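You operate a simulated robot arm through the tools that you are given. There is no shell and no other tool. Be economical: measure what you need, move in short steps, check, and stop when the job is done.

The job below is to be done with a simulated two-armed robot. You get a single attempt, and the scene is never put back.

TASK
Pump oil into the black engine up to the upper line.
Fine: first stand the orange dipstick in the dipstick stand; park the spout, then put the dipstick back in; no puddle. Where these are worked on the way, their far stop is far enough and under half their travel is too little: oil spout.

The check looks at the end state, three seconds after you hand in, the way a careful person would. Anything else that was tipped, shoved, dropped, spilled or broken makes it a failure.

THE ROBOT
Two 6-joint arms with two-finger parallel grippers on one trunk, on a base that drives. Base frame: it is fixed to the floor where the robot stands at the start and does not move with it; the origin is under the middle of the robot, x ahead of it, y to its left, z up; the surface under the hand at the start is at about z = 0.76. Units: m, rad, N and s.
The left shoulder is at the start at [-0.077, 0.177, 0.832], the right one opposite. With the tool pointing down near the work surface each hand reaches from about 0.1 to 0.74 m from the robot's upright axis, wherever it stands, measured 20 degrees to its own side. Places, roughly: black engine [0.7, 0.1, 0.9]; black engine choke knob [0.5, 0.2, 0.9]; black engine filler neck [0.5, 0, 0.9]; black engine fuel tap [0.5, 0.3, 0.9]; black engine oil window [0.5, 0, 0.8]; black engine plug cap [0.7, 0.1, 1.1]; black engine speed knob [0.5, 0.1, 0.9]; black engine switch [0.5, 0.1, 0.9]; dipstick stand [0.4, -0.3, 0.8]; oil pump knob [0.6, -0.2, 1.1]; oil spout [0.5, -0.2, 1]; oil tank [0.6, -0.2, 0.9]. Payload 1.57 kg a hand.
The tool frame of a hand sits at the grasp point between the pads (the TCP): z along the fingers, y along the line on which they close. The tips reach 0.03 m beyond it. Largest opening 0.08 m; finger width 0.017, thickness 0.012; the body of the gripper, 0.04 by 0.082 m, starts 0.08 m behind the TCP.
Orientation is that of the tool frame in the base frame, as [roll, pitch, yaw] about the fixed x, y, z axes, in that order (R = Rz(yaw) Ry(pitch) Rx(roll)). With the fingers straight down and closing along the base's y, the tool's x points along the base's -x, its y along +y and its z along -z.

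THE INTERFACE
- The arms move only by the tool apply_moves. It takes "left_increments", "right_increments" or both (then of equal length, played together; a hand with none holds still); each is one flat list of numbers, 6 for each row, row after row: the shift along the tool's x, y, z in units of 200 mm (1.0 is 200 mm), then the turn, a rotation vector about the tool's x, y, z in units of 45 degrees (1.0 is 45 degrees). In form: [x, y, z, wx, wy, wz, x, y, z, wx, wy, wz, ...]. A call has 1 to 8 rows; each row is the pose to reach, as a shift and turn from the pose commanded when the call began, along the tool's axes at that moment. "left_jaw" and "right_jaw" are, for a hand that has rows, the opening, from 0 (shut) to 1 (fully open), set as the call begins (left out, the last holds). A call with a number of a shift or a turn outside -1 to 1 is refused whole. Rows are played at 5 a second. More than 0.05 m and 0.15 rad between two rows, or a gripper value outside its range, and nothing of the call is played. A pose out of reach is approached as far as the arm can. The call stops where the force on the tool passes 50 N (or 10 N more than at its start, if that is more) or the arm is blocked; 0.2 s more then pass. The fingers move at their own pace (about 0.072 m/s each) and stop on an object; they squeeze with about 21 N. The grip force told is the motor's: it shows also when the fingers shut on nothing. Time passes only in rows, and 0.2 s behind the last, so rows that repeat a pose let the fingers close. It gives the time, the measured TCP pose, the force on the tool (base axes), the opening and the grip force at its end, in the units of the frame above (readings bear some noise), with the torque about the TCP (base axes, N m) and any sound that the robot's microphone picked up.
- Cameras (640 x 400 px; columns grow to the right, rows downward): "scene" is now at [0.0385, -0.006, 1.56]; the picture's right is [-0.08, -1.00, 0.00], its down [-0.71, 0.06, -0.70] and it looks along [0.70, -0.06, -0.71] (base axes); focal length 248 px, centre (320, 200). "left" rides on the left gripper at [0.072, 0.007, -0.122] in its tool frame; the picture's right is [-0.09, 1.00, 0.00], its down [-0.84, -0.08, -0.54] and it looks along [-0.54, -0.05, 0.84] (tool axes); focal length 238 px, centre (320, 200). "right" rides on the right gripper at [0.072, -0.007, -0.122] in its tool frame; the picture's right is [0.09, 1.00, 0.00], its down [-0.84, 0.08, -0.54] and it looks along [-0.54, 0.05, 0.84] (tool axes); focal length 238 px, centre (320, 200). There is no depth. A picture from a camera that has moved, and an enlarged one, comes with that camera's place and axes in the base frame and with its lens.
- grab_frame(camera): a new picture of that camera. No time passes.
- raise_lower(by): slides the trunk up (or, below 0, down) by that many m; the arms and the scene camera ride with it, the base frame stays. It gives what a move gives, with no picture.
- roll_base(legs): drives the robot by 1 to 6 legs, each [ahead, left, turn to the left] in m, m and rad, along the robot's own axes; the way and the turn of a leg run together, so that a leg with both is an arc; at most 1.5 m and 3.142 rad a leg. The arms and the cameras ride along, it lands a little off, and it stops where it bumps. It gives what a move gives.
- pan_tilt(pan, tilt): turns the head with the scene camera to pan (to the left, within 2.496 rad either way) and tilt (down, from -0.506 to 1.204), counted from straight ahead of the robot. It gives what a move gives.
- close_up(camera, box): a new picture of the part [left, top, right, bottom] of that camera's present view, enlarged. No time passes.
- sign_off(): hands the job in; it is judged then, once.

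Work in short steps. Places have to be worked out from the pictures, the camera data and where the tool is seen: move nearer, look again, correct. Check each grasp and each placing, and mend what went wrong. You have 120 turns and 108 pictures in all, those below and enlarged ones among them. Open the grippers and draw the arms clear of the work before you hand the job in, unless the task says otherwise; then end with one line.

The tools are called after "Emit:" as name(argument=value, ...) on one line, values as JSON. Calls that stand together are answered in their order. apply_moves: Moves the arms, as the interface text tells. Its arguments: {"type":"object","properties":{"left_increments":{"type":"array","items":{"type":"number"}},"left_jaw":{"type":"number"},"right_increments":{"type":"array","items":{"type":"number"}},"right_jaw":{"type":"number"}},"required":[]} The other tools are called the same way: raise_lower (by) slides the trunk up or down; roll_base (legs) drives the base; pan_tilt (pan, tilt) turns the head that bears the scene camera; grab_frame (camera) takes a picture; close_up (camera, box) takes an enlarged picture of a part of a camera's view; sign_off () hands the job in.

At the start:

```text
time: 0.0
left_tcp_pos: [0.4118, 0.0368, 1.261]
left_ee_rot: [-3.14, 0.001, 3.141]
left_force: [0.6, 0.2, -0.6]
left_torque: [-0.01, -0.03, 0.01]
left_opening: 0.0801
left_gripper_force: 0.0
right_tcp_pos: [0.4283, -0.3071, 1.2628]
right_ee_rot: [3.141, 0.0, -3.14]
right_force: [0.3, 0.6, 0.5]
right_torque: [0.04, -0.02, 0.03]
right_opening: 0.0797
right_gripper_force: 0.0
trunk travel left (down, up): [-0.275, 0.053]
robot x, y, heading: [0.0025, -0.0028, -0.0]
head pan, tilt: [-0.086, 0.794]
```

scene: 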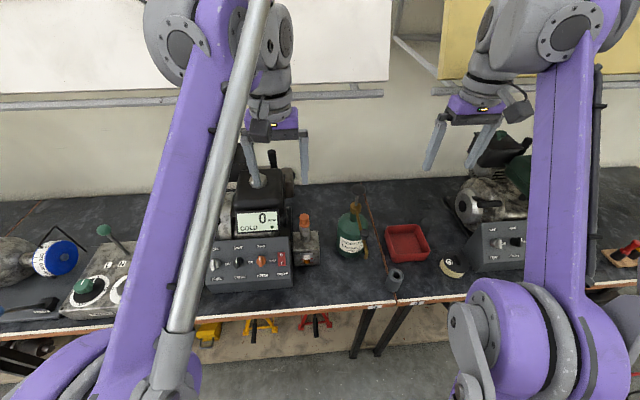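
right: 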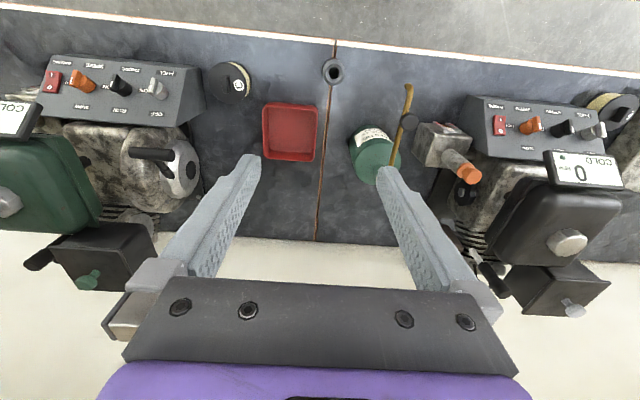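
left: 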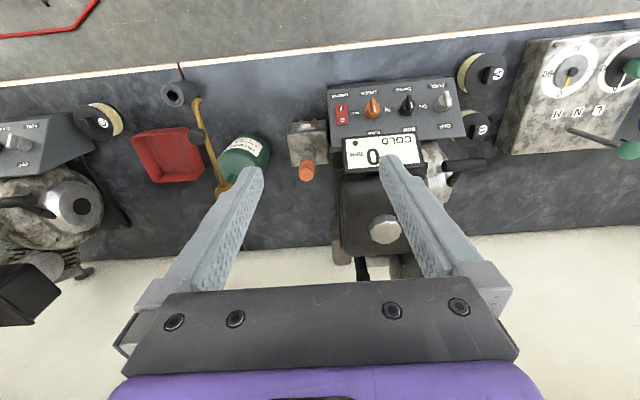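

I start by looking closer at the filler, the tank and the stand.

Emit:
close_up(camera="scene", box=[200, 140, 460, 302])

Emit:
close_up(camera="right", box=[300, 40, 640, 252])

Emit:
close_up(camera="left", box=[100, 60, 500, 310])

```text
2.46 times, centred on (330, 221) of scene
camera zoom: at [0.0385, -0.006, 1.56], right [-0.08, -1.0, 0.0], down [-0.71, 0.06, -0.7], along [0.7, -0.06, -0.71], focal length 612 px, centre (295, 148)
```

zoom: 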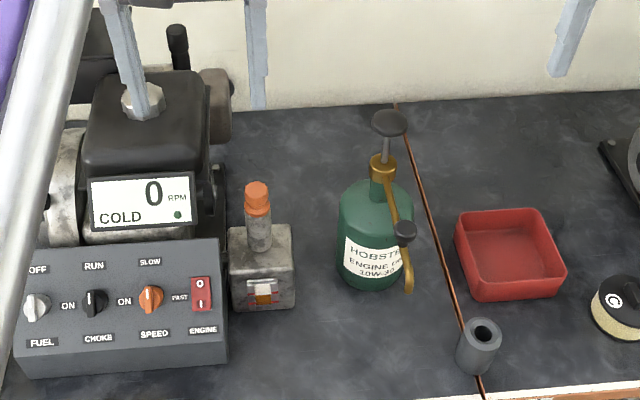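

```text
1.88 times, centred on (470, 146) of right
camera zoom: at [0.3555, -0.3135, 1.3856], right [-0.09, 1.0, 0.0], down [0.84, 0.08, 0.54], along [0.54, 0.05, -0.84], focal length 449 px, centre (38, 302)
```

zoom: 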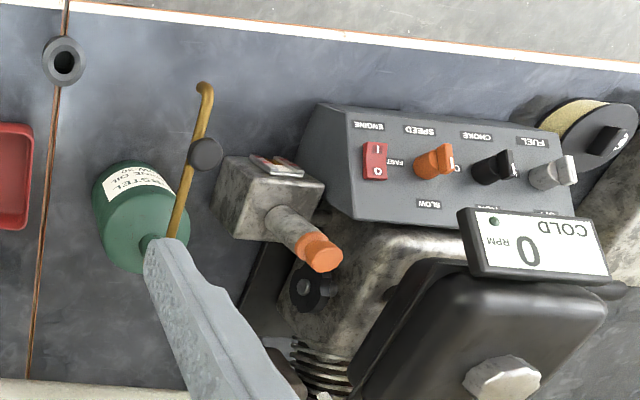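

```text
1.60 times, centred on (300, 185) of left
camera zoom: at [0.3404, 0.045, 1.3832], right [0.09, 1.0, 0.0], down [0.84, -0.08, 0.54], along [0.54, -0.05, -0.84], focal length 381 px, centre (352, 224)
```

zoom: 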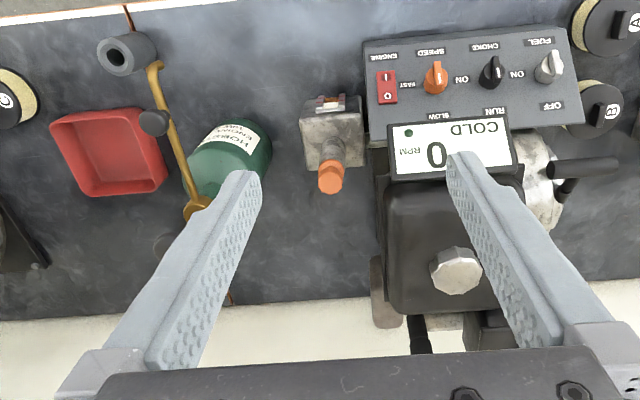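

Dipstick handle looks to be near (0.54, 0.00, 0.96), the stand near (0.405, -0.288, 0.80). I clear the left arm and bring the right hand towards the dipstick.

Emit:
apply_moves(left_increments=[0.1, 0.2, 0, 0, 0, 0, 0.2, 0.4, 0, 0, 0, 0, 0.3, 0.6, 0, 0, 0, 0, 0.4, 0.8, 0, 0, 0, 0, 0.5, 1.0, 0, 0, 0, 0], right_increments=[0, 0.2, 0, 0, 0, 0, 0, 0.4, 0, 0, 0, 0, -0.05, 0.6, 0, 0, 0, 0, -0.1, 0.8, 0, 0, 0, 0, -0.15, 1.0, 0, 0, 0, 0])

Emit:
grab_frame(camera="right")

Emit:
grab_frame(camera="scene")

```text
time: 1.2
left_tcp_pos: [0.3116, 0.2366, 1.2574]
left_ee_rot: [-3.138, 0.002, 3.141]
left_force: [0.0, 0.6, -0.2]
left_torque: [-0.06, 0.01, 0.01]
left_opening: 0.0801
left_gripper_force: 0.1
right_tcp_pos: [0.4603, -0.1041, 1.2629]
right_ee_rot: [-3.14, -0.001, 3.139]
right_force: [-0.6, 0.2, -0.5]
right_torque: [-0.01, 0.0, 0.01]
right_opening: 0.0801
right_gripper_force: 0.1
trunk travel left (down, up): [-0.275, 0.053]
robot x, y, heading: [0.0045, 0.0004, 0.001]
head pan, tilt: [-0.086, 0.794]
```

```text
101 pictures are left
camera right: at [0.3869, -0.1106, 1.3856], right [-0.09, 1.0, 0.0], down [0.84, 0.08, 0.54], along [0.54, 0.05, -0.84], focal length 238 px, centre (320, 200)
```

right: 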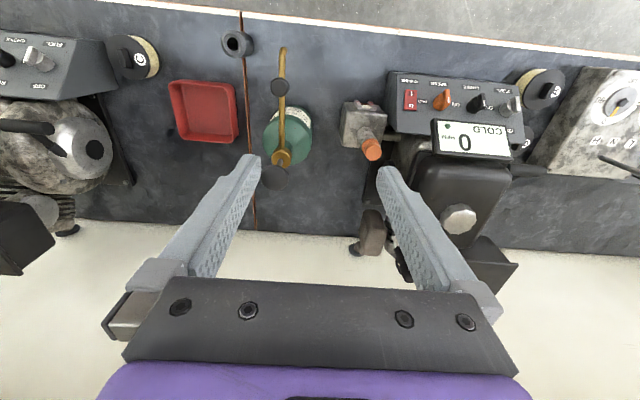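

```text
100 pictures are left
camera scene: at [0.039, -0.0045, 1.5599], right [-0.08, -1.0, 0.0], down [-0.71, 0.06, -0.7], along [0.7, -0.06, -0.71], focal length 248 px, centre (320, 200)
```

scene: 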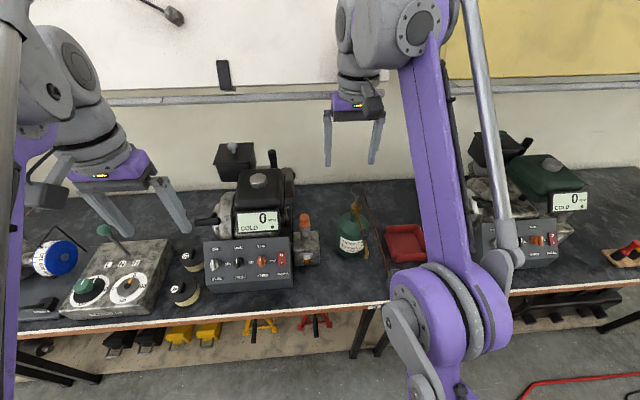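

Handle is at about (0.535, 0.0, 0.975); the pump axis is about (0.563, -0.164), with the spout handle at (0.44, -0.164, 1.005). I bring the right hand above the dipstick.

Emit:
apply_moves(right_increments=[-0.075, 0.104, 0.14, 0, 0, 0, -0.15, 0.208, 0.28, 0, 0, 0, -0.225, 0.312, 0.42, 0, 0, 0, -0.3, 0.416, 0.56, 0, 0, 0, -0.375, 0.52, 0.7, 0, 0, 0])

Emit:
grab_frame(camera="right")

Emit:
close_up(camera="scene", box=[200, 140, 460, 302])

```text
time: 1.6
left_tcp_pos: [0.3073, 0.2369, 1.2587]
left_ee_rot: [-3.141, 0.004, 3.141]
left_force: [-0.1, 0.2, 0.9]
left_torque: [0.03, 0.04, 0.01]
left_opening: 0.0802
left_gripper_force: 0.1
right_tcp_pos: [0.4634, -0.0923, 1.2428]
right_ee_rot: [-3.14, -0.001, 3.135]
right_force: [-30.9, -4.4, -12.4]
right_torque: [0.54, -4.18, -0.14]
right_opening: 0.0802
right_gripper_force: 0.1
trunk travel left (down, up): [-0.275, 0.053]
robot x, y, heading: [0.0007, -0.0034, 0.002]
head pan, tilt: [-0.086, 0.794]
stopped in row 2 (right hand): the force on the tool passed its limit at 62 N (the readings are from after the stop); the commanded pose is now the measured one
```

```text
99 pictures are left
camera right: at [0.3906, -0.0975, 1.3647], right [-0.09, 1.0, 0.0], down [0.84, 0.07, 0.54], along [0.54, 0.05, -0.84], focal length 238 px, centre (320, 200)
```

right: 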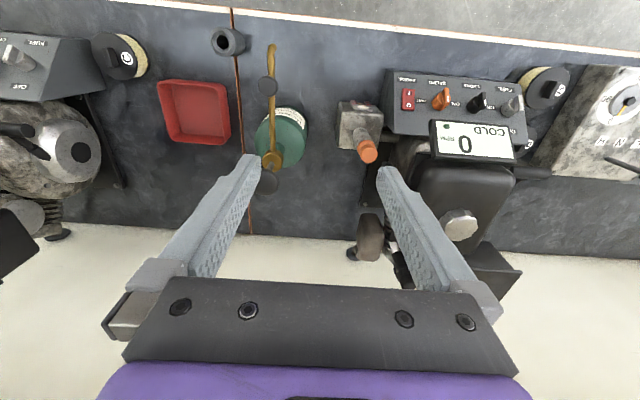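

```text
2.46 times, centred on (330, 221) of scene
camera zoom: at [0.0326, -0.0066, 1.5597], right [-0.09, -1.0, 0.0], down [-0.71, 0.06, -0.7], along [0.7, -0.06, -0.71], focal length 612 px, centre (295, 148)
```

zoom: 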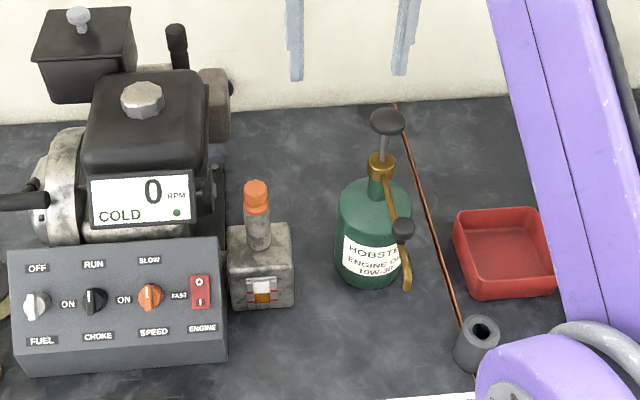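

Something ahead stopped the wrist at z≈1.38. I look up to see what overhangs there.

Emit:
pan_tilt(pan=-0.086, tilt=0.25)

Emit:
grab_frame(camera="scene")

Emit:
grab_frame(camera="left")

```text
time: 2.6
left_tcp_pos: [0.3053, 0.2362, 1.2605]
left_ee_rot: [-3.141, 0.005, 3.14]
left_force: [0.5, -0.6, 0.7]
left_torque: [-0.02, 0.0, -0.02]
left_opening: 0.0797
left_gripper_force: 0.1
right_tcp_pos: [0.4641, -0.0913, 1.2422]
right_ee_rot: [-3.141, 0.004, 3.136]
right_force: [-37.5, -3.2, -19.5]
right_torque: [0.46, -5.06, -0.08]
right_opening: 0.0798
right_gripper_force: 0.0
trunk travel left (down, up): [-0.275, 0.053]
robot x, y, heading: [0.0021, 0.0014, -0.003]
head pan, tilt: [-0.086, 0.25]
```

```text
97 pictures are left
camera scene: at [0.0433, -0.0085, 1.6086], right [-0.09, -1.0, 0.0], down [-0.24, 0.02, -0.97], along [0.97, -0.08, -0.24], focal length 248 px, centre (320, 200)
```

scene: 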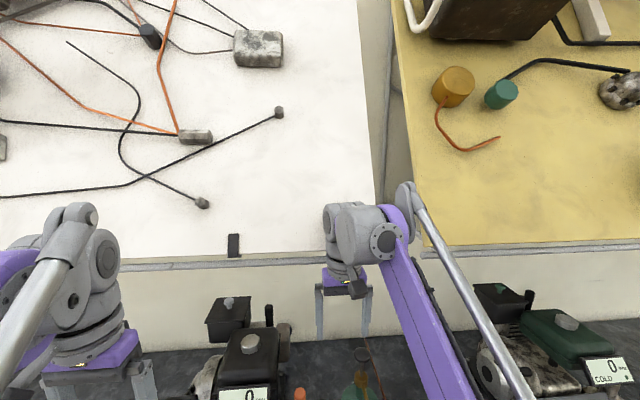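

```text
96 pictures are left
camera left: at [0.2335, 0.2425, 1.3821], right [0.09, 1.0, 0.0], down [0.83, -0.08, 0.55], along [0.54, -0.05, -0.84], focal length 238 px, centre (320, 200)
```

left: 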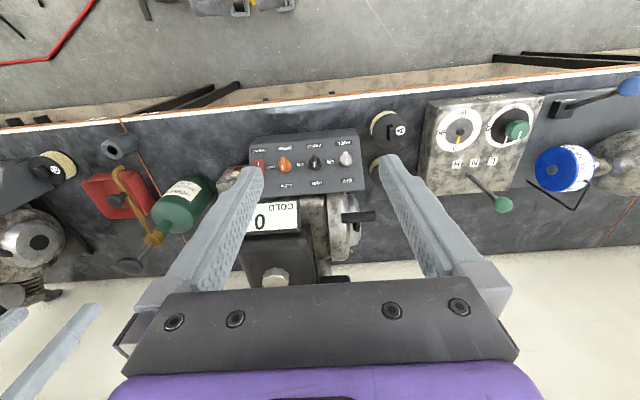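

It seems the panel overhangs (rail at about x≈0.5, z≈1.37). I retreat, go lower, then forward underneath it.

Emit:
apply_moves(right_increments=[0.15, 0, 0, 0, 0, 0, 0.3, 0.1, 0, 0, 0, 0, 0.3, 0.2, 0.2, 0, 0, 0, 0.3, 0.3, 0.4, 0, 0, 0, 0.3, 0.4, 0.6, 0, 0, 0, 0.3, 0.45, 0.8, 0, 0, 0])

Emit:
grab_frame(camera="scene")

Emit:
grab_frame(camera="right")

```text
time: 4.0
left_tcp_pos: [0.312, 0.2366, 1.2575]
left_ee_rot: [-3.14, 0.0, 3.138]
left_force: [0.0, -0.5, -0.3]
left_torque: [-0.01, -0.01, -0.04]
left_opening: 0.0801
left_gripper_force: 0.0
right_tcp_pos: [0.4092, 0.0012, 1.0799]
right_ee_rot: [-3.139, -0.002, 3.138]
right_force: [0.3, -0.9, 0.0]
right_torque: [-0.02, 0.03, 0.01]
right_opening: 0.0801
right_gripper_force: 0.1
trunk travel left (down, up): [-0.275, 0.053]
robot x, y, heading: [0.0, -0.0015, -0.006]
head pan, tilt: [-0.086, 0.25]
```

```text
95 pictures are left
camera scene: at [0.051, -0.0073, 1.6085], right [-0.09, -1.0, 0.0], down [-0.25, 0.02, -0.97], along [0.97, -0.08, -0.25], focal length 248 px, centre (320, 200)
```

scene: 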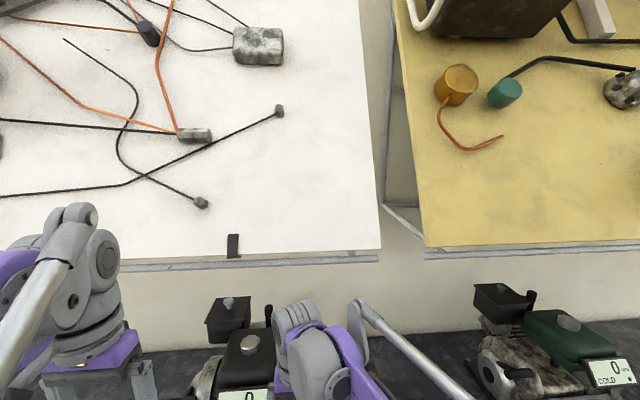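

```text
94 pictures are left
camera right: at [0.3362, -0.0052, 1.2016], right [-0.09, 1.0, 0.0], down [0.84, 0.08, 0.54], along [0.54, 0.05, -0.84], focal length 238 px, centre (320, 200)
```

right: 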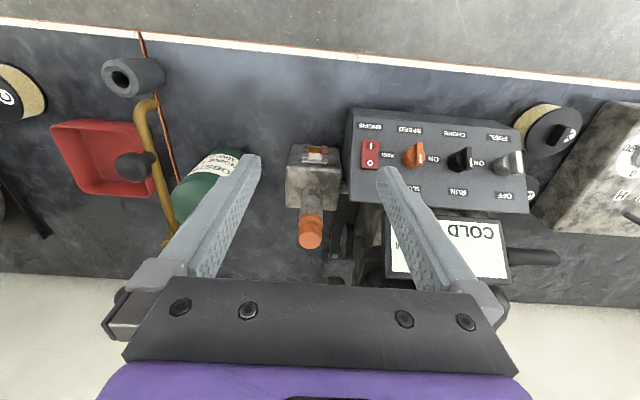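

Panels do overhang, confirmed. Handle at about (0.53, 0.0), z 0.935–0.985. I move over it at this height and tilt the head back down.

Emit:
apply_moves(right_increments=[-0.2, 0, 0, 0, 0, 0, -0.4, 0, 0, 0, 0, 0, -0.6, 0, 0, 0, 0, 0, -0.6, 0, 0.15, 0, 0, 0])

Emit:
pan_tilt(pan=-0.086, tilt=0.8)

Emit:
grab_frame(camera="right")

Emit:
close_up(camera="scene", box=[200, 140, 460, 302])

```text
time: 5.0
left_tcp_pos: [0.3101, 0.2346, 1.2581]
left_ee_rot: [-3.141, 0.001, 3.14]
left_force: [0.2, -0.5, 0.4]
left_torque: [0.0, -0.01, 0.0]
left_opening: 0.08
left_gripper_force: 0.1
right_tcp_pos: [0.53, -0.0009, 1.0496]
right_ee_rot: [-3.141, -0.002, 3.138]
right_force: [-0.2, 0.6, -1.0]
right_torque: [-0.03, -0.01, 0.05]
right_opening: 0.0803
right_gripper_force: 0.0
trunk travel left (down, up): [-0.275, 0.053]
robot x, y, heading: [-0.0037, -0.0047, -0.007]
head pan, tilt: [-0.086, 0.25]
```

```text
time: 6.0
left_tcp_pos: [0.3109, 0.2363, 1.2583]
left_ee_rot: [-3.141, 0.001, 3.14]
left_force: [-0.7, 0.6, -0.5]
left_torque: [-0.02, -0.04, 0.06]
left_opening: 0.08
left_gripper_force: 0.1
right_tcp_pos: [0.5304, -0.0003, 1.0502]
right_ee_rot: [-3.139, -0.002, 3.139]
right_force: [0.0, -0.4, 0.5]
right_torque: [0.0, 0.0, 0.02]
right_opening: 0.0801
right_gripper_force: 0.0
trunk travel left (down, up): [-0.275, 0.053]
robot x, y, heading: [-0.0008, -0.0002, -0.001]
head pan, tilt: [-0.086, 0.799]
```

```text
93 pictures are left
camera right: at [0.4572, -0.0063, 1.1711], right [-0.09, 1.0, 0.0], down [0.84, 0.08, 0.54], along [0.54, 0.05, -0.84], focal length 238 px, centre (320, 200)
```

right: 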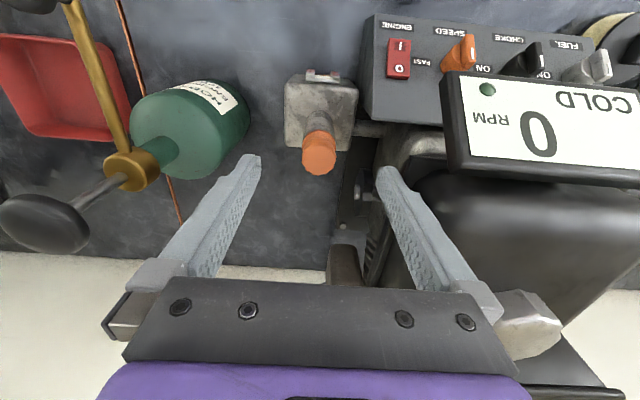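

```text
2.46 times, centred on (330, 221) of scene
camera zoom: at [0.038, -0.0063, 1.5595], right [-0.09, -1.0, 0.0], down [-0.71, 0.06, -0.7], along [0.7, -0.06, -0.72], focal length 612 px, centre (295, 148)
```

zoom: 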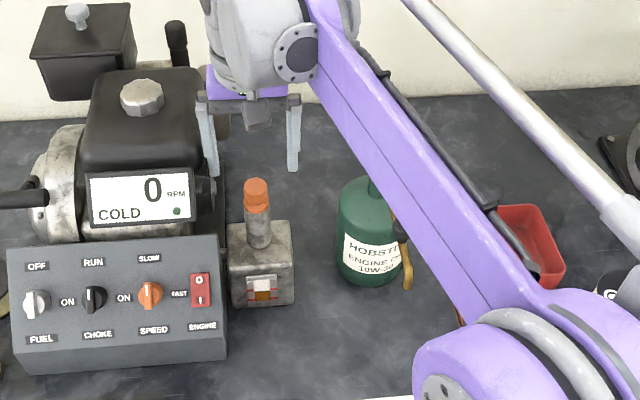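

Handle centre reads (0.535, 0.001). I descend to z≈0.966 around it, then close.

Emit:
apply_moves(right_increments=[-0.02, 0.005, 0.15, 0, 0, 0, -0.02, 0.005, 0.3, 0, 0, 0, -0.02, 0.005, 0.42, 0, 0, 0])

Emit:
grab_frame(camera="right")

Emit:
close_up(camera="scene", box=[270, 160, 370, 222])

```text
time: 6.8
left_tcp_pos: [0.3104, 0.2368, 1.2578]
left_ee_rot: [-3.141, 0.0, 3.139]
left_force: [0.9, 0.2, -1.1]
left_torque: [0.01, 0.02, -0.01]
left_opening: 0.08
left_gripper_force: 0.1
right_tcp_pos: [0.5343, -0.0001, 0.9664]
right_ee_rot: [-3.139, 0.0, 3.137]
right_force: [-0.3, 0.4, 0.0]
right_torque: [0.0, 0.01, 0.02]
right_opening: 0.0798
right_gripper_force: 0.0
trunk travel left (down, up): [-0.275, 0.053]
robot x, y, heading: [-0.0, 0.0, -0.001]
head pan, tilt: [-0.086, 0.799]
```

```text
91 pictures are left
camera right: at [0.4623, -0.006, 1.0888], right [-0.09, 1.0, 0.0], down [0.84, 0.08, 0.54], along [0.54, 0.05, -0.84], focal length 238 px, centre (320, 200)
```

right: 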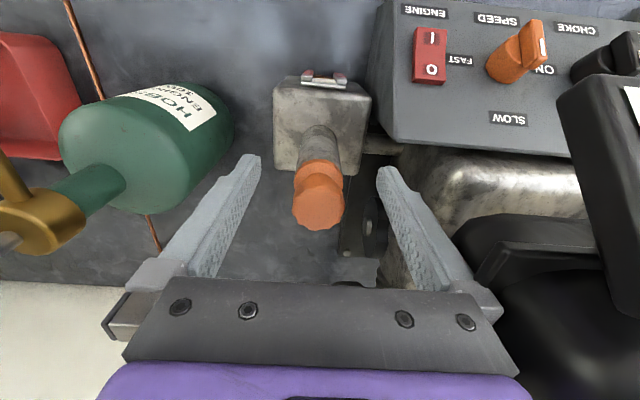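

```text
6.40 times, centred on (320, 191) of scene
camera zoom: at [0.0383, -0.0063, 1.5595], right [-0.09, -1.0, 0.0], down [-0.71, 0.06, -0.7], along [0.69, -0.06, -0.72], focal length 1591 px, centre (320, 258)
```

zoom: 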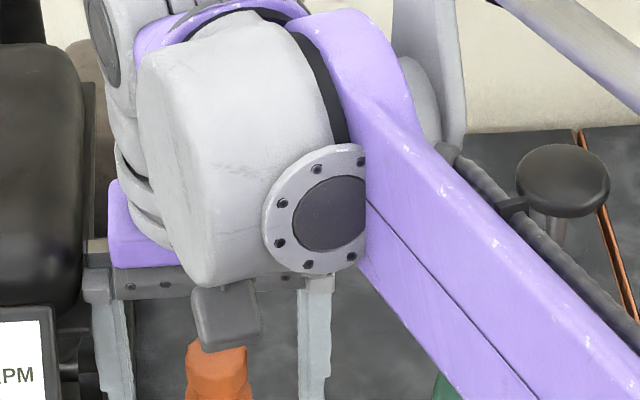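

The handle (z≈0.957–0.985) is centred between the fingers. I raise 6 mm and close.

Emit:
apply_moves(right_increments=[0, 0, -0.03, 0, 0, 0, 0, 0, -0.03, 0, 0, 0, 0, 0, -0.03, 0, 0, 0, 0, 0, -0.03, 0, 0, 0], right_jaw=0)

Emit:
grab_frame(camera="right")

```text
time: 7.8
left_tcp_pos: [0.3116, 0.2357, 1.2598]
left_ee_rot: [-3.14, 0.0, 3.139]
left_force: [0.7, 0.3, 0.4]
left_torque: [0.0, -0.01, 0.01]
left_opening: 0.0802
left_gripper_force: 0.1
right_tcp_pos: [0.5336, -0.0014, 0.9731]
right_ee_rot: [-3.139, -0.002, 3.137]
right_force: [-0.4, -2.3, -1.8]
right_torque: [-0.14, -0.02, 0.06]
right_opening: 0.0319
right_gripper_force: 20.8
trunk travel left (down, up): [-0.275, 0.053]
robot x, y, heading: [-0.0045, -0.0015, -0.002]
head pan, tilt: [-0.086, 0.799]
```

```text
89 pictures are left
camera right: at [0.4616, -0.0064, 1.0952], right [-0.09, 1.0, 0.0], down [0.84, 0.08, 0.54], along [0.54, 0.05, -0.84], focal length 238 px, centre (320, 200)
```

right: 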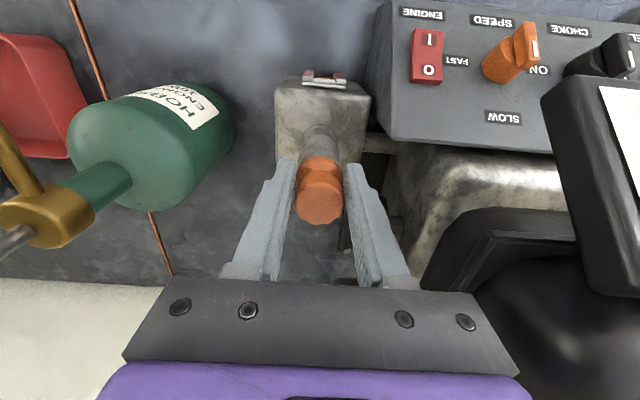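

Grip is good (0.032 m). I lift straight up.

Emit:
apply_moves(right_increments=[0, 0, -0.1, 0, 0, 0, 0, 0, -0.2, 0, 0, 0, 0, 0, -0.3, 0, 0, 0, 0, 0, -0.4, 0, 0, 0, 0, 0, -0.5, 0, 0, 0])

Emit:
grab_frame(camera="right")

Emit:
close_up(camera="scene", box=[200, 140, 460, 302])

```text
time: 8.9
left_tcp_pos: [0.311, 0.2365, 1.2582]
left_ee_rot: [-3.141, -0.001, 3.14]
left_force: [1.2, -0.2, 0.1]
left_torque: [0.0, 0.03, 0.01]
left_opening: 0.08
left_gripper_force: 0.0
right_tcp_pos: [0.5327, 0.0002, 1.0732]
right_ee_rot: [-3.14, -0.001, 3.138]
right_force: [-1.2, -0.3, 0.4]
right_torque: [-0.01, 0.01, -0.01]
right_opening: 0.0316
right_gripper_force: 21.0
trunk travel left (down, up): [-0.275, 0.053]
robot x, y, heading: [0.0043, -0.0001, 0.004]
head pan, tilt: [-0.086, 0.799]
```

```text
88 pictures are left
camera right: at [0.4605, -0.0062, 1.1965], right [-0.09, 1.0, 0.0], down [0.84, 0.08, 0.54], along [0.54, 0.05, -0.84], focal length 238 px, centre (320, 200)
```

right: 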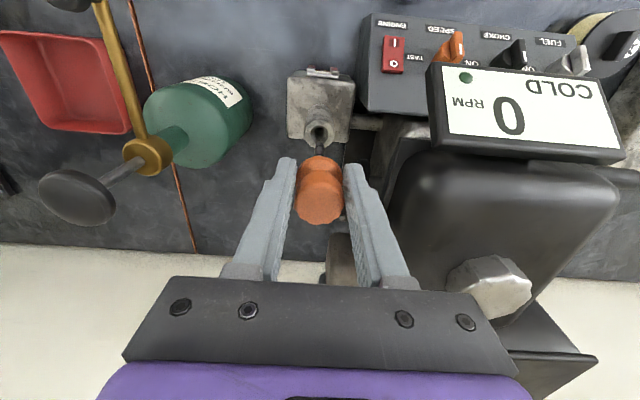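

```text
2.46 times, centred on (330, 221) of scene
camera zoom: at [0.038, -0.0063, 1.5595], right [-0.09, -1.0, 0.0], down [-0.71, 0.06, -0.7], along [0.69, -0.06, -0.72], focal length 612 px, centre (295, 148)
```

zoom: 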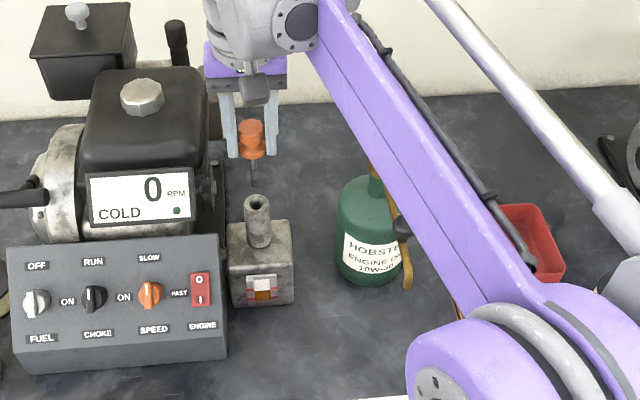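

The dipstick is out; its tip is about 0.085 m below the TCP, and the neck opening is at (0.535, 0.0, 0.955). I draw back, rise and cross over towards the stand.

Emit:
apply_moves(right_increments=[0.22, 0, -0.08, 0, 0, 0, 0.42, 0, -0.2, 0, 0, 0, 0.62, 0, -0.33, 0, 0, 0, 0.62, -0.18, -0.47, 0, 0, 0, 0.62, -0.38, -0.55, 0, 0, 0, 0.62, -0.6, -0.55, 0, 0, 0, 0.62, -0.82, -0.55, 0, 0, 0, 0.62, -1.0, -0.55, 0, 0, 0])

Emit:
apply_moves(right_increments=[0, -0.2, 0, 0, 0, 0, 0, -0.4, 0, 0, 0, 0])

Emit:
grab_frame(camera="right")

Emit:
grab_frame(camera="scene")

```text
time: 10.8
left_tcp_pos: [0.3104, 0.2354, 1.2575]
left_ee_rot: [-3.141, 0.0, 3.138]
left_force: [-0.4, -1.1, -0.2]
left_torque: [0.0, -0.01, 0.0]
left_opening: 0.08
left_gripper_force: 0.1
right_tcp_pos: [0.4073, -0.2005, 1.1807]
right_ee_rot: [-3.14, -0.001, 3.138]
right_force: [-0.4, -0.1, -0.8]
right_torque: [0.04, -0.04, -0.01]
right_opening: 0.0318
right_gripper_force: 20.7
trunk travel left (down, up): [-0.275, 0.053]
robot x, y, heading: [-0.0017, 0.0019, 0.002]
head pan, tilt: [-0.086, 0.799]
```

```text
time: 11.3
left_tcp_pos: [0.3123, 0.2352, 1.2576]
left_ee_rot: [-3.14, 0.0, -3.141]
left_force: [0.6, 0.0, 0.1]
left_torque: [0.01, -0.02, 0.0]
left_opening: 0.0799
left_gripper_force: 0.1
right_tcp_pos: [0.4082, -0.2798, 1.1817]
right_ee_rot: [-3.141, -0.001, 3.136]
right_force: [-0.5, 0.7, 0.0]
right_torque: [-0.03, 0.01, 0.0]
right_opening: 0.0318
right_gripper_force: 20.9
trunk travel left (down, up): [-0.275, 0.053]
robot x, y, heading: [0.0008, 0.0021, 0.002]
head pan, tilt: [-0.086, 0.799]
```

```text
86 pictures are left
camera right: at [0.3366, -0.2865, 1.3041], right [-0.09, 1.0, 0.0], down [0.84, 0.08, 0.54], along [0.54, 0.05, -0.84], focal length 238 px, centre (320, 200)
```

right: 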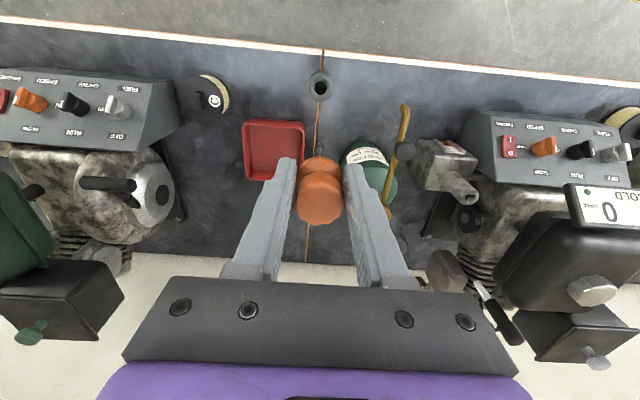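

```text
85 pictures are left
camera scene: at [0.0384, -0.0071, 1.5595], right [-0.09, -1.0, 0.0], down [-0.71, 0.06, -0.7], along [0.69, -0.06, -0.72], focal length 248 px, centre (320, 200)
```

scene: 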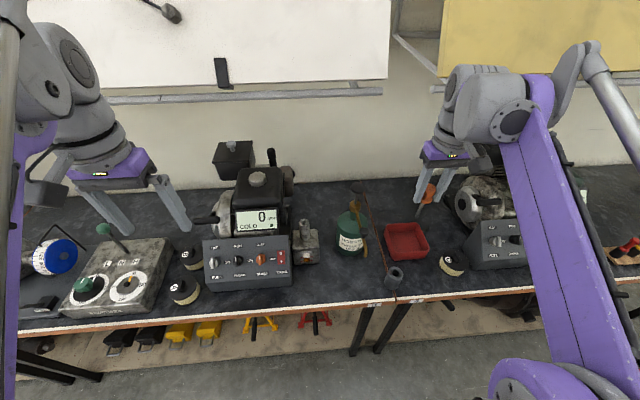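

Stand hole ray gives about (0.404, -0.281). I lower to TCP z≈0.97, moving 4 mm back, and look again.

Emit:
apply_moves(right_increments=[0.01, 0, 0.22, 0, 0, 0, 0.02, 0, 0.44, 0, 0, 0, 0.02, 0, 0.66, 0, 0, 0, 0.02, 0, 0.88, 0, 0, 0, 0.02, 0, 1.0, 0, 0, 0])

Emit:
grab_frame(camera="right")

Emit:
close_up(camera="scene", box=[330, 180, 490, 280])

Emit:
grab_frame(camera="left")

```text
time: 12.6
left_tcp_pos: [0.3112, 0.2359, 1.2572]
left_ee_rot: [3.142, 0.0, 3.141]
left_force: [-0.7, 0.3, 0.3]
left_torque: [0.0, -0.03, 0.01]
left_opening: 0.08
left_gripper_force: 0.1
right_tcp_pos: [0.4034, -0.2813, 0.981]
right_ee_rot: [-3.141, -0.002, 3.138]
right_force: [0.7, 0.9, -0.7]
right_torque: [0.02, 0.0, 0.0]
right_opening: 0.0319
right_gripper_force: 21.4
trunk travel left (down, up): [-0.275, 0.053]
robot x, y, heading: [0.0023, -0.0009, 0.0]
head pan, tilt: [-0.086, 0.799]
```

```text
84 pictures are left
camera right: at [0.3306, -0.2873, 1.1035], right [-0.09, 1.0, 0.0], down [0.84, 0.08, 0.54], along [0.54, 0.05, -0.84], focal length 238 px, centre (320, 200)
```

right: 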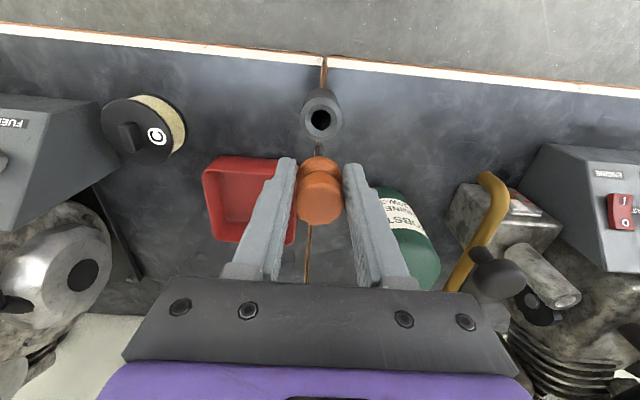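

```text
4.00 times, centred on (410, 230) of scene
camera zoom: at [0.0382, -0.0064, 1.5595], right [-0.09, -1.0, 0.0], down [-0.71, 0.06, -0.7], along [0.69, -0.06, -0.72], focal length 994 px, centre (-40, 80)
```

zoom: 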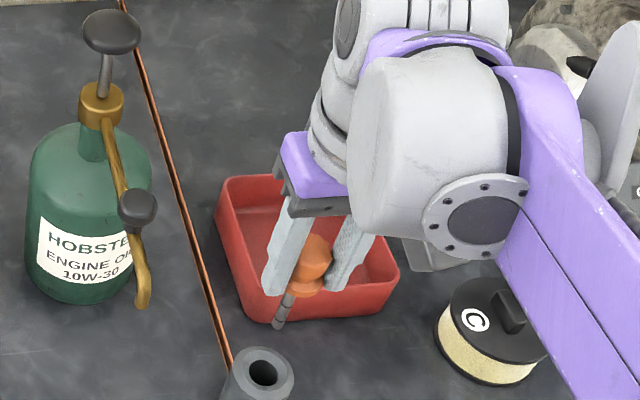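

```text
82 pictures are left
camera left: at [0.24, 0.2434, 1.3808], right [0.09, 1.0, 0.0], down [0.84, -0.08, 0.54], along [0.54, -0.05, -0.84], focal length 238 px, centre (320, 200)
```

left: 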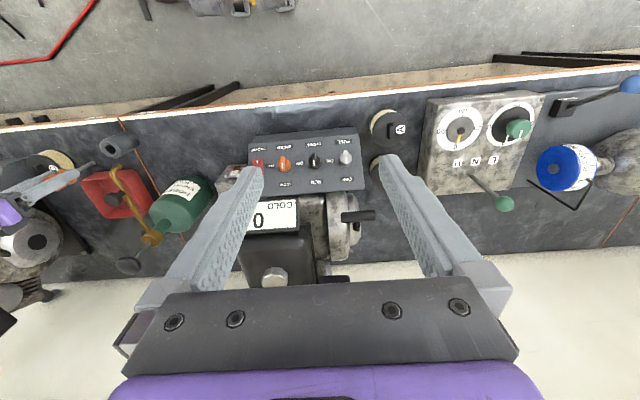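

Hole estimated at (0.405, -0.280, 0.80) from the right camera, but the scene camera says y≈-0.29. I lower a further 5 cm (tip just above the stand) and enlarge.

Emit:
apply_moves(right_increments=[0, 0, 0.15, 0, 0, 0, 0, 0, 0.28, 0, 0, 0])

Emit:
close_up(camera="scene", box=[370, 230, 434, 270])

Emit:
close_up(camera="left", box=[70, 130, 150, 180])

Emit:
close_up(camera="right", box=[240, 80, 400, 180])

```text
time: 13.2
left_tcp_pos: [0.3125, 0.2356, 1.2577]
left_ee_rot: [-3.141, 0.0, 3.139]
left_force: [-1.0, 0.9, 0.7]
left_torque: [0.01, 0.02, 0.01]
left_opening: 0.08
left_gripper_force: 0.1
right_tcp_pos: [0.4036, -0.2808, 0.9251]
right_ee_rot: [-3.14, -0.003, 3.138]
right_force: [-0.3, 0.4, -0.5]
right_torque: [0.05, -0.02, 0.02]
right_opening: 0.0317
right_gripper_force: 21.2
trunk travel left (down, up): [-0.275, 0.053]
robot x, y, heading: [-0.001, 0.0025, -0.001]
head pan, tilt: [-0.086, 0.799]
```

```text
10.00 times, centred on (402, 250) of scene
camera zoom: at [0.0385, -0.0065, 1.5594], right [-0.09, -1.0, 0.0], down [-0.71, 0.06, -0.7], along [0.69, -0.06, -0.72], focal length 2485 px, centre (-500, -300)
```

zoom: 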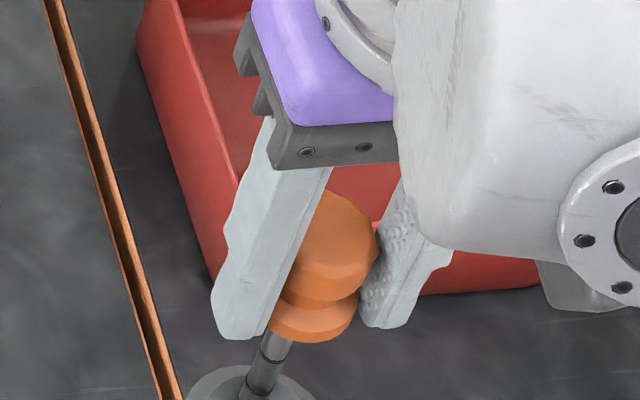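

```text
8.00 times, centred on (110, 155) of left
camera zoom: at [0.2402, 0.2433, 1.3808], right [0.09, 1.0, 0.0], down [0.84, -0.08, 0.54], along [0.54, -0.05, -0.84], focal length 1907 px, centre (2000, 560)
```

zoom: 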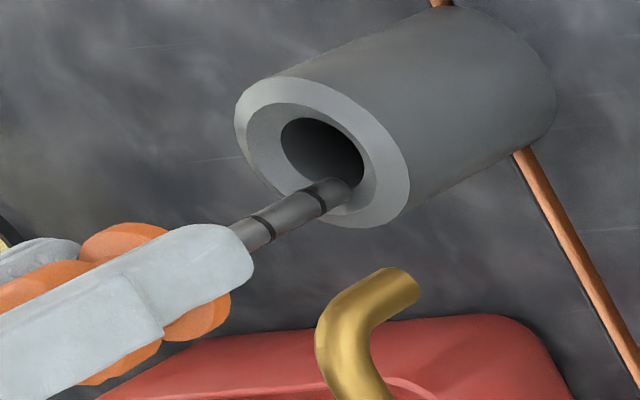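

```text
4.00 times, centred on (320, 130) of right
camera zoom: at [0.3315, -0.2872, 1.0479], right [-0.09, 1.0, 0.0], down [0.84, 0.08, 0.54], along [0.54, 0.05, -0.84], focal length 953 px, centre (320, 480)
```

zoom: 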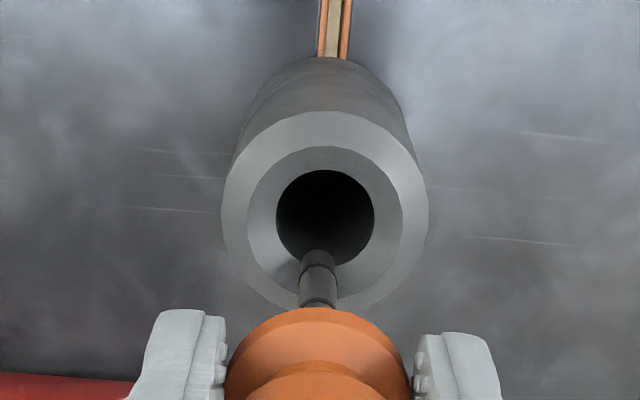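

Tip is within about 3 mm of the funnel-shaped hole's axis. I nudge +3 mm x, +2 mm y and lower in until contact.

Emit:
apply_moves(right_increments=[-0.015, 0.01, 0.1, 0, 0, 0, -0.015, 0.01, 0.2, 0, 0, 0, -0.015, 0.01, 0.25, 0, 0, 0, -0.015, 0.01, 0.3, 0, 0, 0, -0.015, 0.01, 0.35, 0, 0, 0])

Emit:
close_up(camera="left", box=[60, 120, 156, 180])

Emit:
close_up(camera="scene", box=[354, 220, 450, 280])

```text
time: 14.4
left_tcp_pos: [0.3108, 0.2369, 1.2588]
left_ee_rot: [3.14, 0.002, 3.14]
left_force: [-0.1, -0.5, -0.3]
left_torque: [0.01, 0.01, 0.02]
left_opening: 0.0799
left_gripper_force: 0.1
right_tcp_pos: [0.4065, -0.2779, 0.8596]
right_ee_rot: [-3.14, -0.001, 3.138]
right_force: [-2.1, 2.6, 25.7]
right_torque: [0.44, 0.01, 0.09]
right_opening: 0.0316
right_gripper_force: 20.4
trunk travel left (down, up): [-0.275, 0.053]
robot x, y, heading: [0.0001, -0.0005, 0.002]
head pan, tilt: [-0.086, 0.799]
stopped in row 5 (right hand): the force on the tool passed its limit at 56 N (the readings are from after the stop); the commanded pose is now the measured one
```

```text
6.67 times, centred on (108, 150) of left
camera zoom: at [0.2383, 0.2446, 1.3811], right [0.09, 1.0, 0.0], down [0.84, -0.08, 0.54], along [0.54, -0.05, -0.84], focal length 1589 px, centre (1733, 533)
```

zoom: 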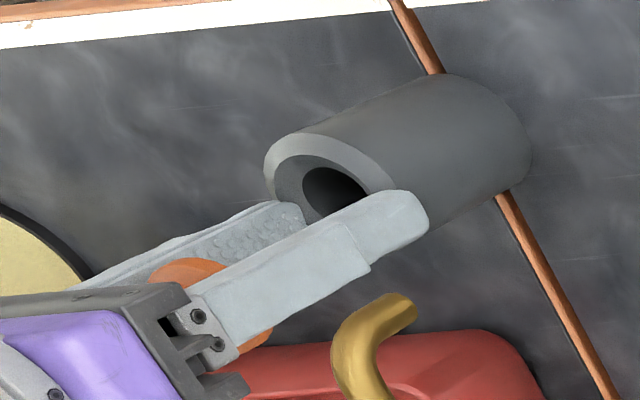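

```text
6.67 times, centred on (402, 250) of scene
camera zoom: at [0.0362, -0.0051, 1.5596], right [-0.09, -1.0, 0.0], down [-0.71, 0.06, -0.7], along [0.7, -0.06, -0.72], focal length 1657 px, centre (-227, -133)
```

zoom: 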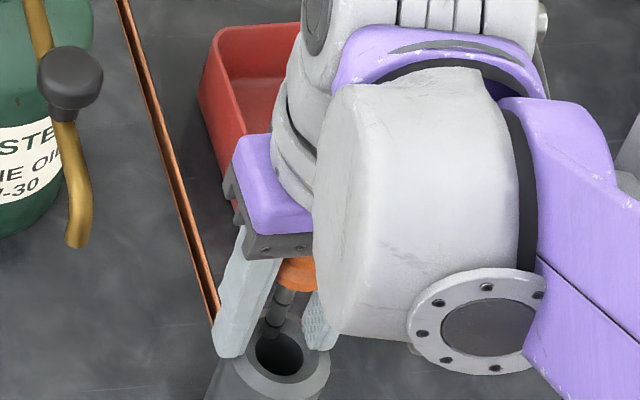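

The dipstick seems to have slid up in the grip — the tip landed on the funnel rather than in the bore. I lift 3 cm and look.

Emit:
apply_moves(right_increments=[0, 0, -0.08, 0, 0, 0, 0, 0, -0.15, 0, 0, 0])

Emit:
close_up(camera="scene", box=[370, 230, 434, 270])

Emit:
close_up(camera="left", box=[70, 130, 150, 180])

Emit:
close_up(camera="right", box=[240, 80, 400, 180])

```text
time: 15.0
left_tcp_pos: [0.3111, 0.2362, 1.2579]
left_ee_rot: [3.141, 0.001, 3.139]
left_force: [0.0, 0.2, -0.4]
left_torque: [0.01, 0.0, -0.02]
left_opening: 0.0803
left_gripper_force: 0.1
right_tcp_pos: [0.4076, -0.2784, 0.8888]
right_ee_rot: [3.141, -0.001, 3.137]
right_force: [0.0, -0.3, -0.1]
right_torque: [0.01, 0.0, 0.02]
right_opening: 0.0319
right_gripper_force: 21.0
trunk travel left (down, up): [-0.275, 0.053]
robot x, y, heading: [-0.0026, 0.0006, -0.001]
head pan, tilt: [-0.086, 0.799]
```

```text
10.00 times, centred on (402, 250) of scene
camera zoom: at [0.0379, -0.0062, 1.5594], right [-0.09, -1.0, 0.0], down [-0.71, 0.06, -0.7], along [0.69, -0.06, -0.72], focal length 2485 px, centre (-500, -300)
```

zoom: 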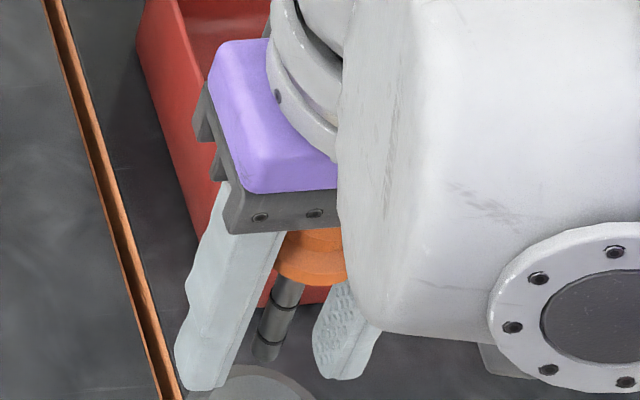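

```text
8.00 times, centred on (110, 155) of left
camera zoom: at [0.2397, 0.2436, 1.3807], right [0.09, 1.0, 0.0], down [0.84, -0.08, 0.54], along [0.54, -0.05, -0.84], focal length 1907 px, centre (2000, 560)
```

zoom: 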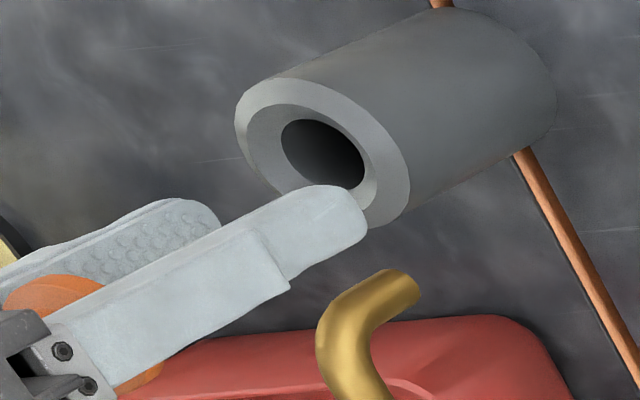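

```text
4.00 times, centred on (320, 130) of right
camera zoom: at [0.335, -0.2841, 1.0115], right [-0.09, 1.0, 0.0], down [0.84, 0.08, 0.54], along [0.54, 0.05, -0.84], focal length 953 px, centre (320, 480)
```

zoom: 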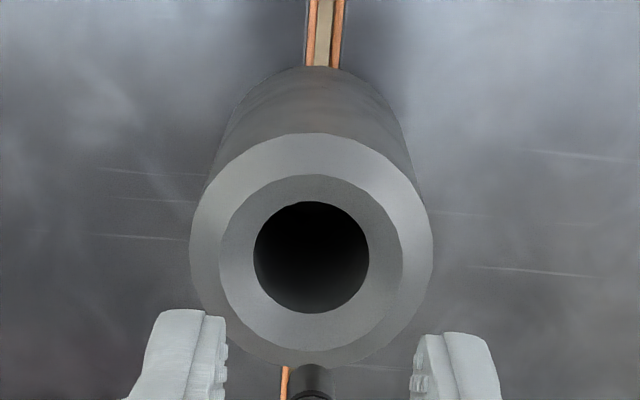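

Right-camera widths put the rim at z≈0.833 and its centre at (0.400, -0.280): I was ~7 mm too far forward and the stick slid up ~5 cm in the grip. I shift over the bore axis and check.

Emit:
apply_moves(right_increments=[0.035, -0.008, 0, 0, 0, 0, 0.035, -0.008, 0, 0, 0, 0])

Emit:
close_up(camera="scene", box=[362, 235, 442, 285])

Emit:
close_up(camera="right", box=[240, 100, 400, 200])

```text
time: 15.6
left_tcp_pos: [0.3126, 0.2355, 1.2584]
left_ee_rot: [3.14, 0.0, 3.14]
left_force: [0.5, -0.3, 0.5]
left_torque: [-0.02, 0.01, 0.0]
left_opening: 0.0799
left_gripper_force: 0.2
right_tcp_pos: [0.402, -0.2799, 0.888]
right_ee_rot: [-3.139, -0.002, 3.139]
right_force: [-0.3, -0.1, 0.2]
right_torque: [-0.01, 0.0, 0.0]
right_opening: 0.0319
right_gripper_force: 20.9
trunk travel left (down, up): [-0.275, 0.053]
robot x, y, heading: [0.0011, 0.0008, -0.005]
head pan, tilt: [-0.086, 0.799]
```

```text
8.00 times, centred on (402, 260) of scene
camera zoom: at [0.0385, -0.0064, 1.5595], right [-0.09, -1.0, 0.0], down [-0.71, 0.06, -0.7], along [0.69, -0.06, -0.72], focal length 1988 px, centre (-336, -280)
```

zoom: 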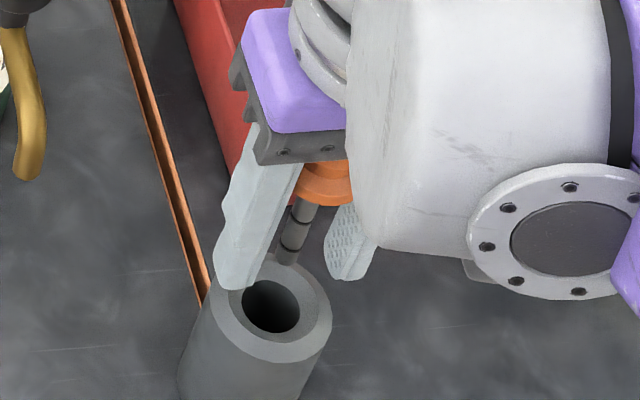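

```text
4.00 times, centred on (320, 150) of right
camera zoom: at [0.3282, -0.2861, 1.0112], right [-0.09, 1.0, 0.0], down [0.84, 0.08, 0.54], along [0.54, 0.05, -0.84], focal length 953 px, centre (320, 400)
```

zoom: 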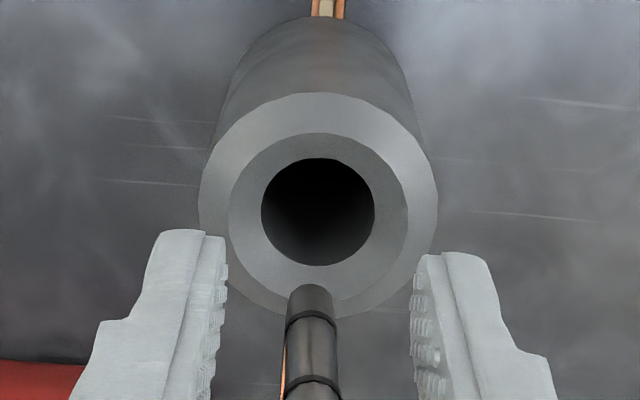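

Tip is ~5 mm too far forward still (both views agree). I shift 5 mm back and 1 mm right, and lower 1 cm.

Emit:
apply_moves(right_increments=[0.025, -0.004, 0, 0, 0, 0, 0.025, -0.004, 0.05, 0, 0, 0])

Emit:
close_up(camera="scene", box=[370, 240, 434, 280])

Emit:
close_up(camera="right", box=[240, 100, 400, 200])

Emit:
close_up(camera="left", box=[70, 130, 150, 180])

```text
time: 16.2
left_tcp_pos: [0.3116, 0.2358, 1.2576]
left_ee_rot: [3.14, 0.001, 3.141]
left_force: [0.1, -0.9, -0.3]
left_torque: [-0.01, -0.02, 0.02]
left_opening: 0.0802
left_gripper_force: 0.1
right_tcp_pos: [0.3955, -0.2801, 0.8782]
right_ee_rot: [-3.141, -0.002, 3.138]
right_force: [-0.6, 0.2, -0.2]
right_torque: [0.03, 0.01, 0.0]
right_opening: 0.0317
right_gripper_force: 20.8
trunk travel left (down, up): [-0.275, 0.053]
robot x, y, heading: [0.0006, -0.0007, 0.002]
head pan, tilt: [-0.086, 0.799]
```

```text
10.00 times, centred on (402, 260) of scene
camera zoom: at [0.0387, -0.0066, 1.5594], right [-0.09, -1.0, 0.0], down [-0.71, 0.06, -0.7], along [0.69, -0.06, -0.72], focal length 2485 px, centre (-500, -400)
```

zoom: 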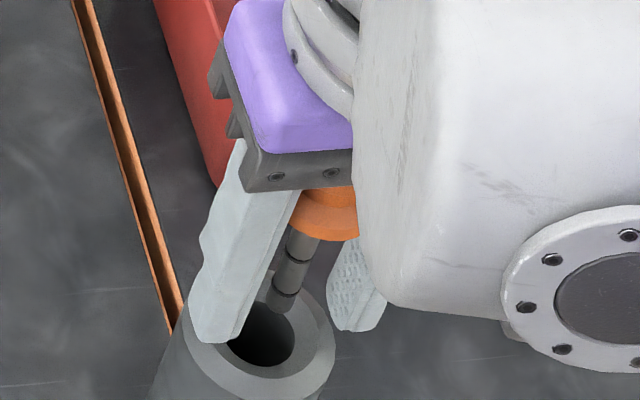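

```text
4.00 times, centred on (320, 150) of right
camera zoom: at [0.3232, -0.2874, 1.0011], right [-0.09, 1.0, 0.0], down [0.84, 0.08, 0.54], along [0.54, 0.05, -0.84], focal length 953 px, centre (320, 400)
```

zoom: 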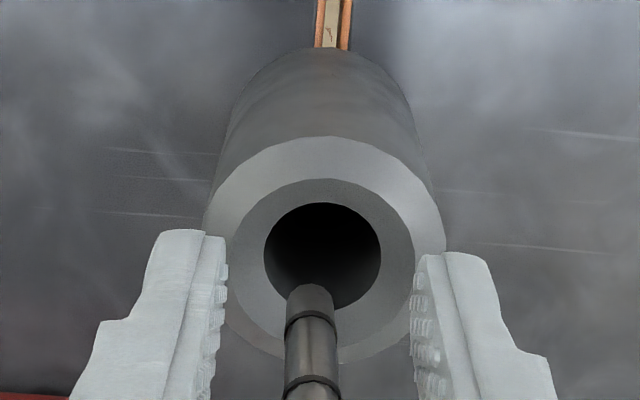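

```text
8.00 times, centred on (110, 155) of left
camera zoom: at [0.2405, 0.2432, 1.3808], right [0.09, 1.0, 0.0], down [0.84, -0.08, 0.54], along [0.54, -0.05, -0.84], focal length 1907 px, centre (2000, 560)
```

zoom: 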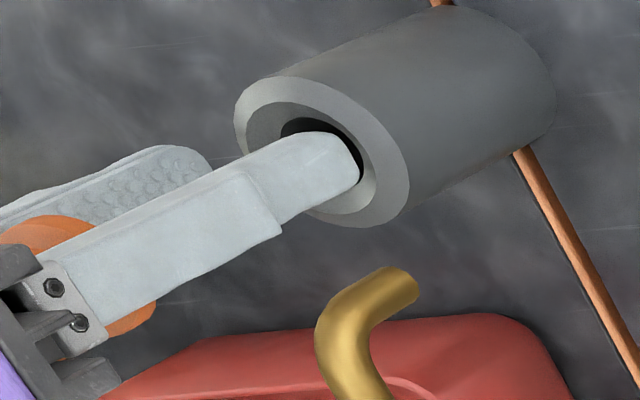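

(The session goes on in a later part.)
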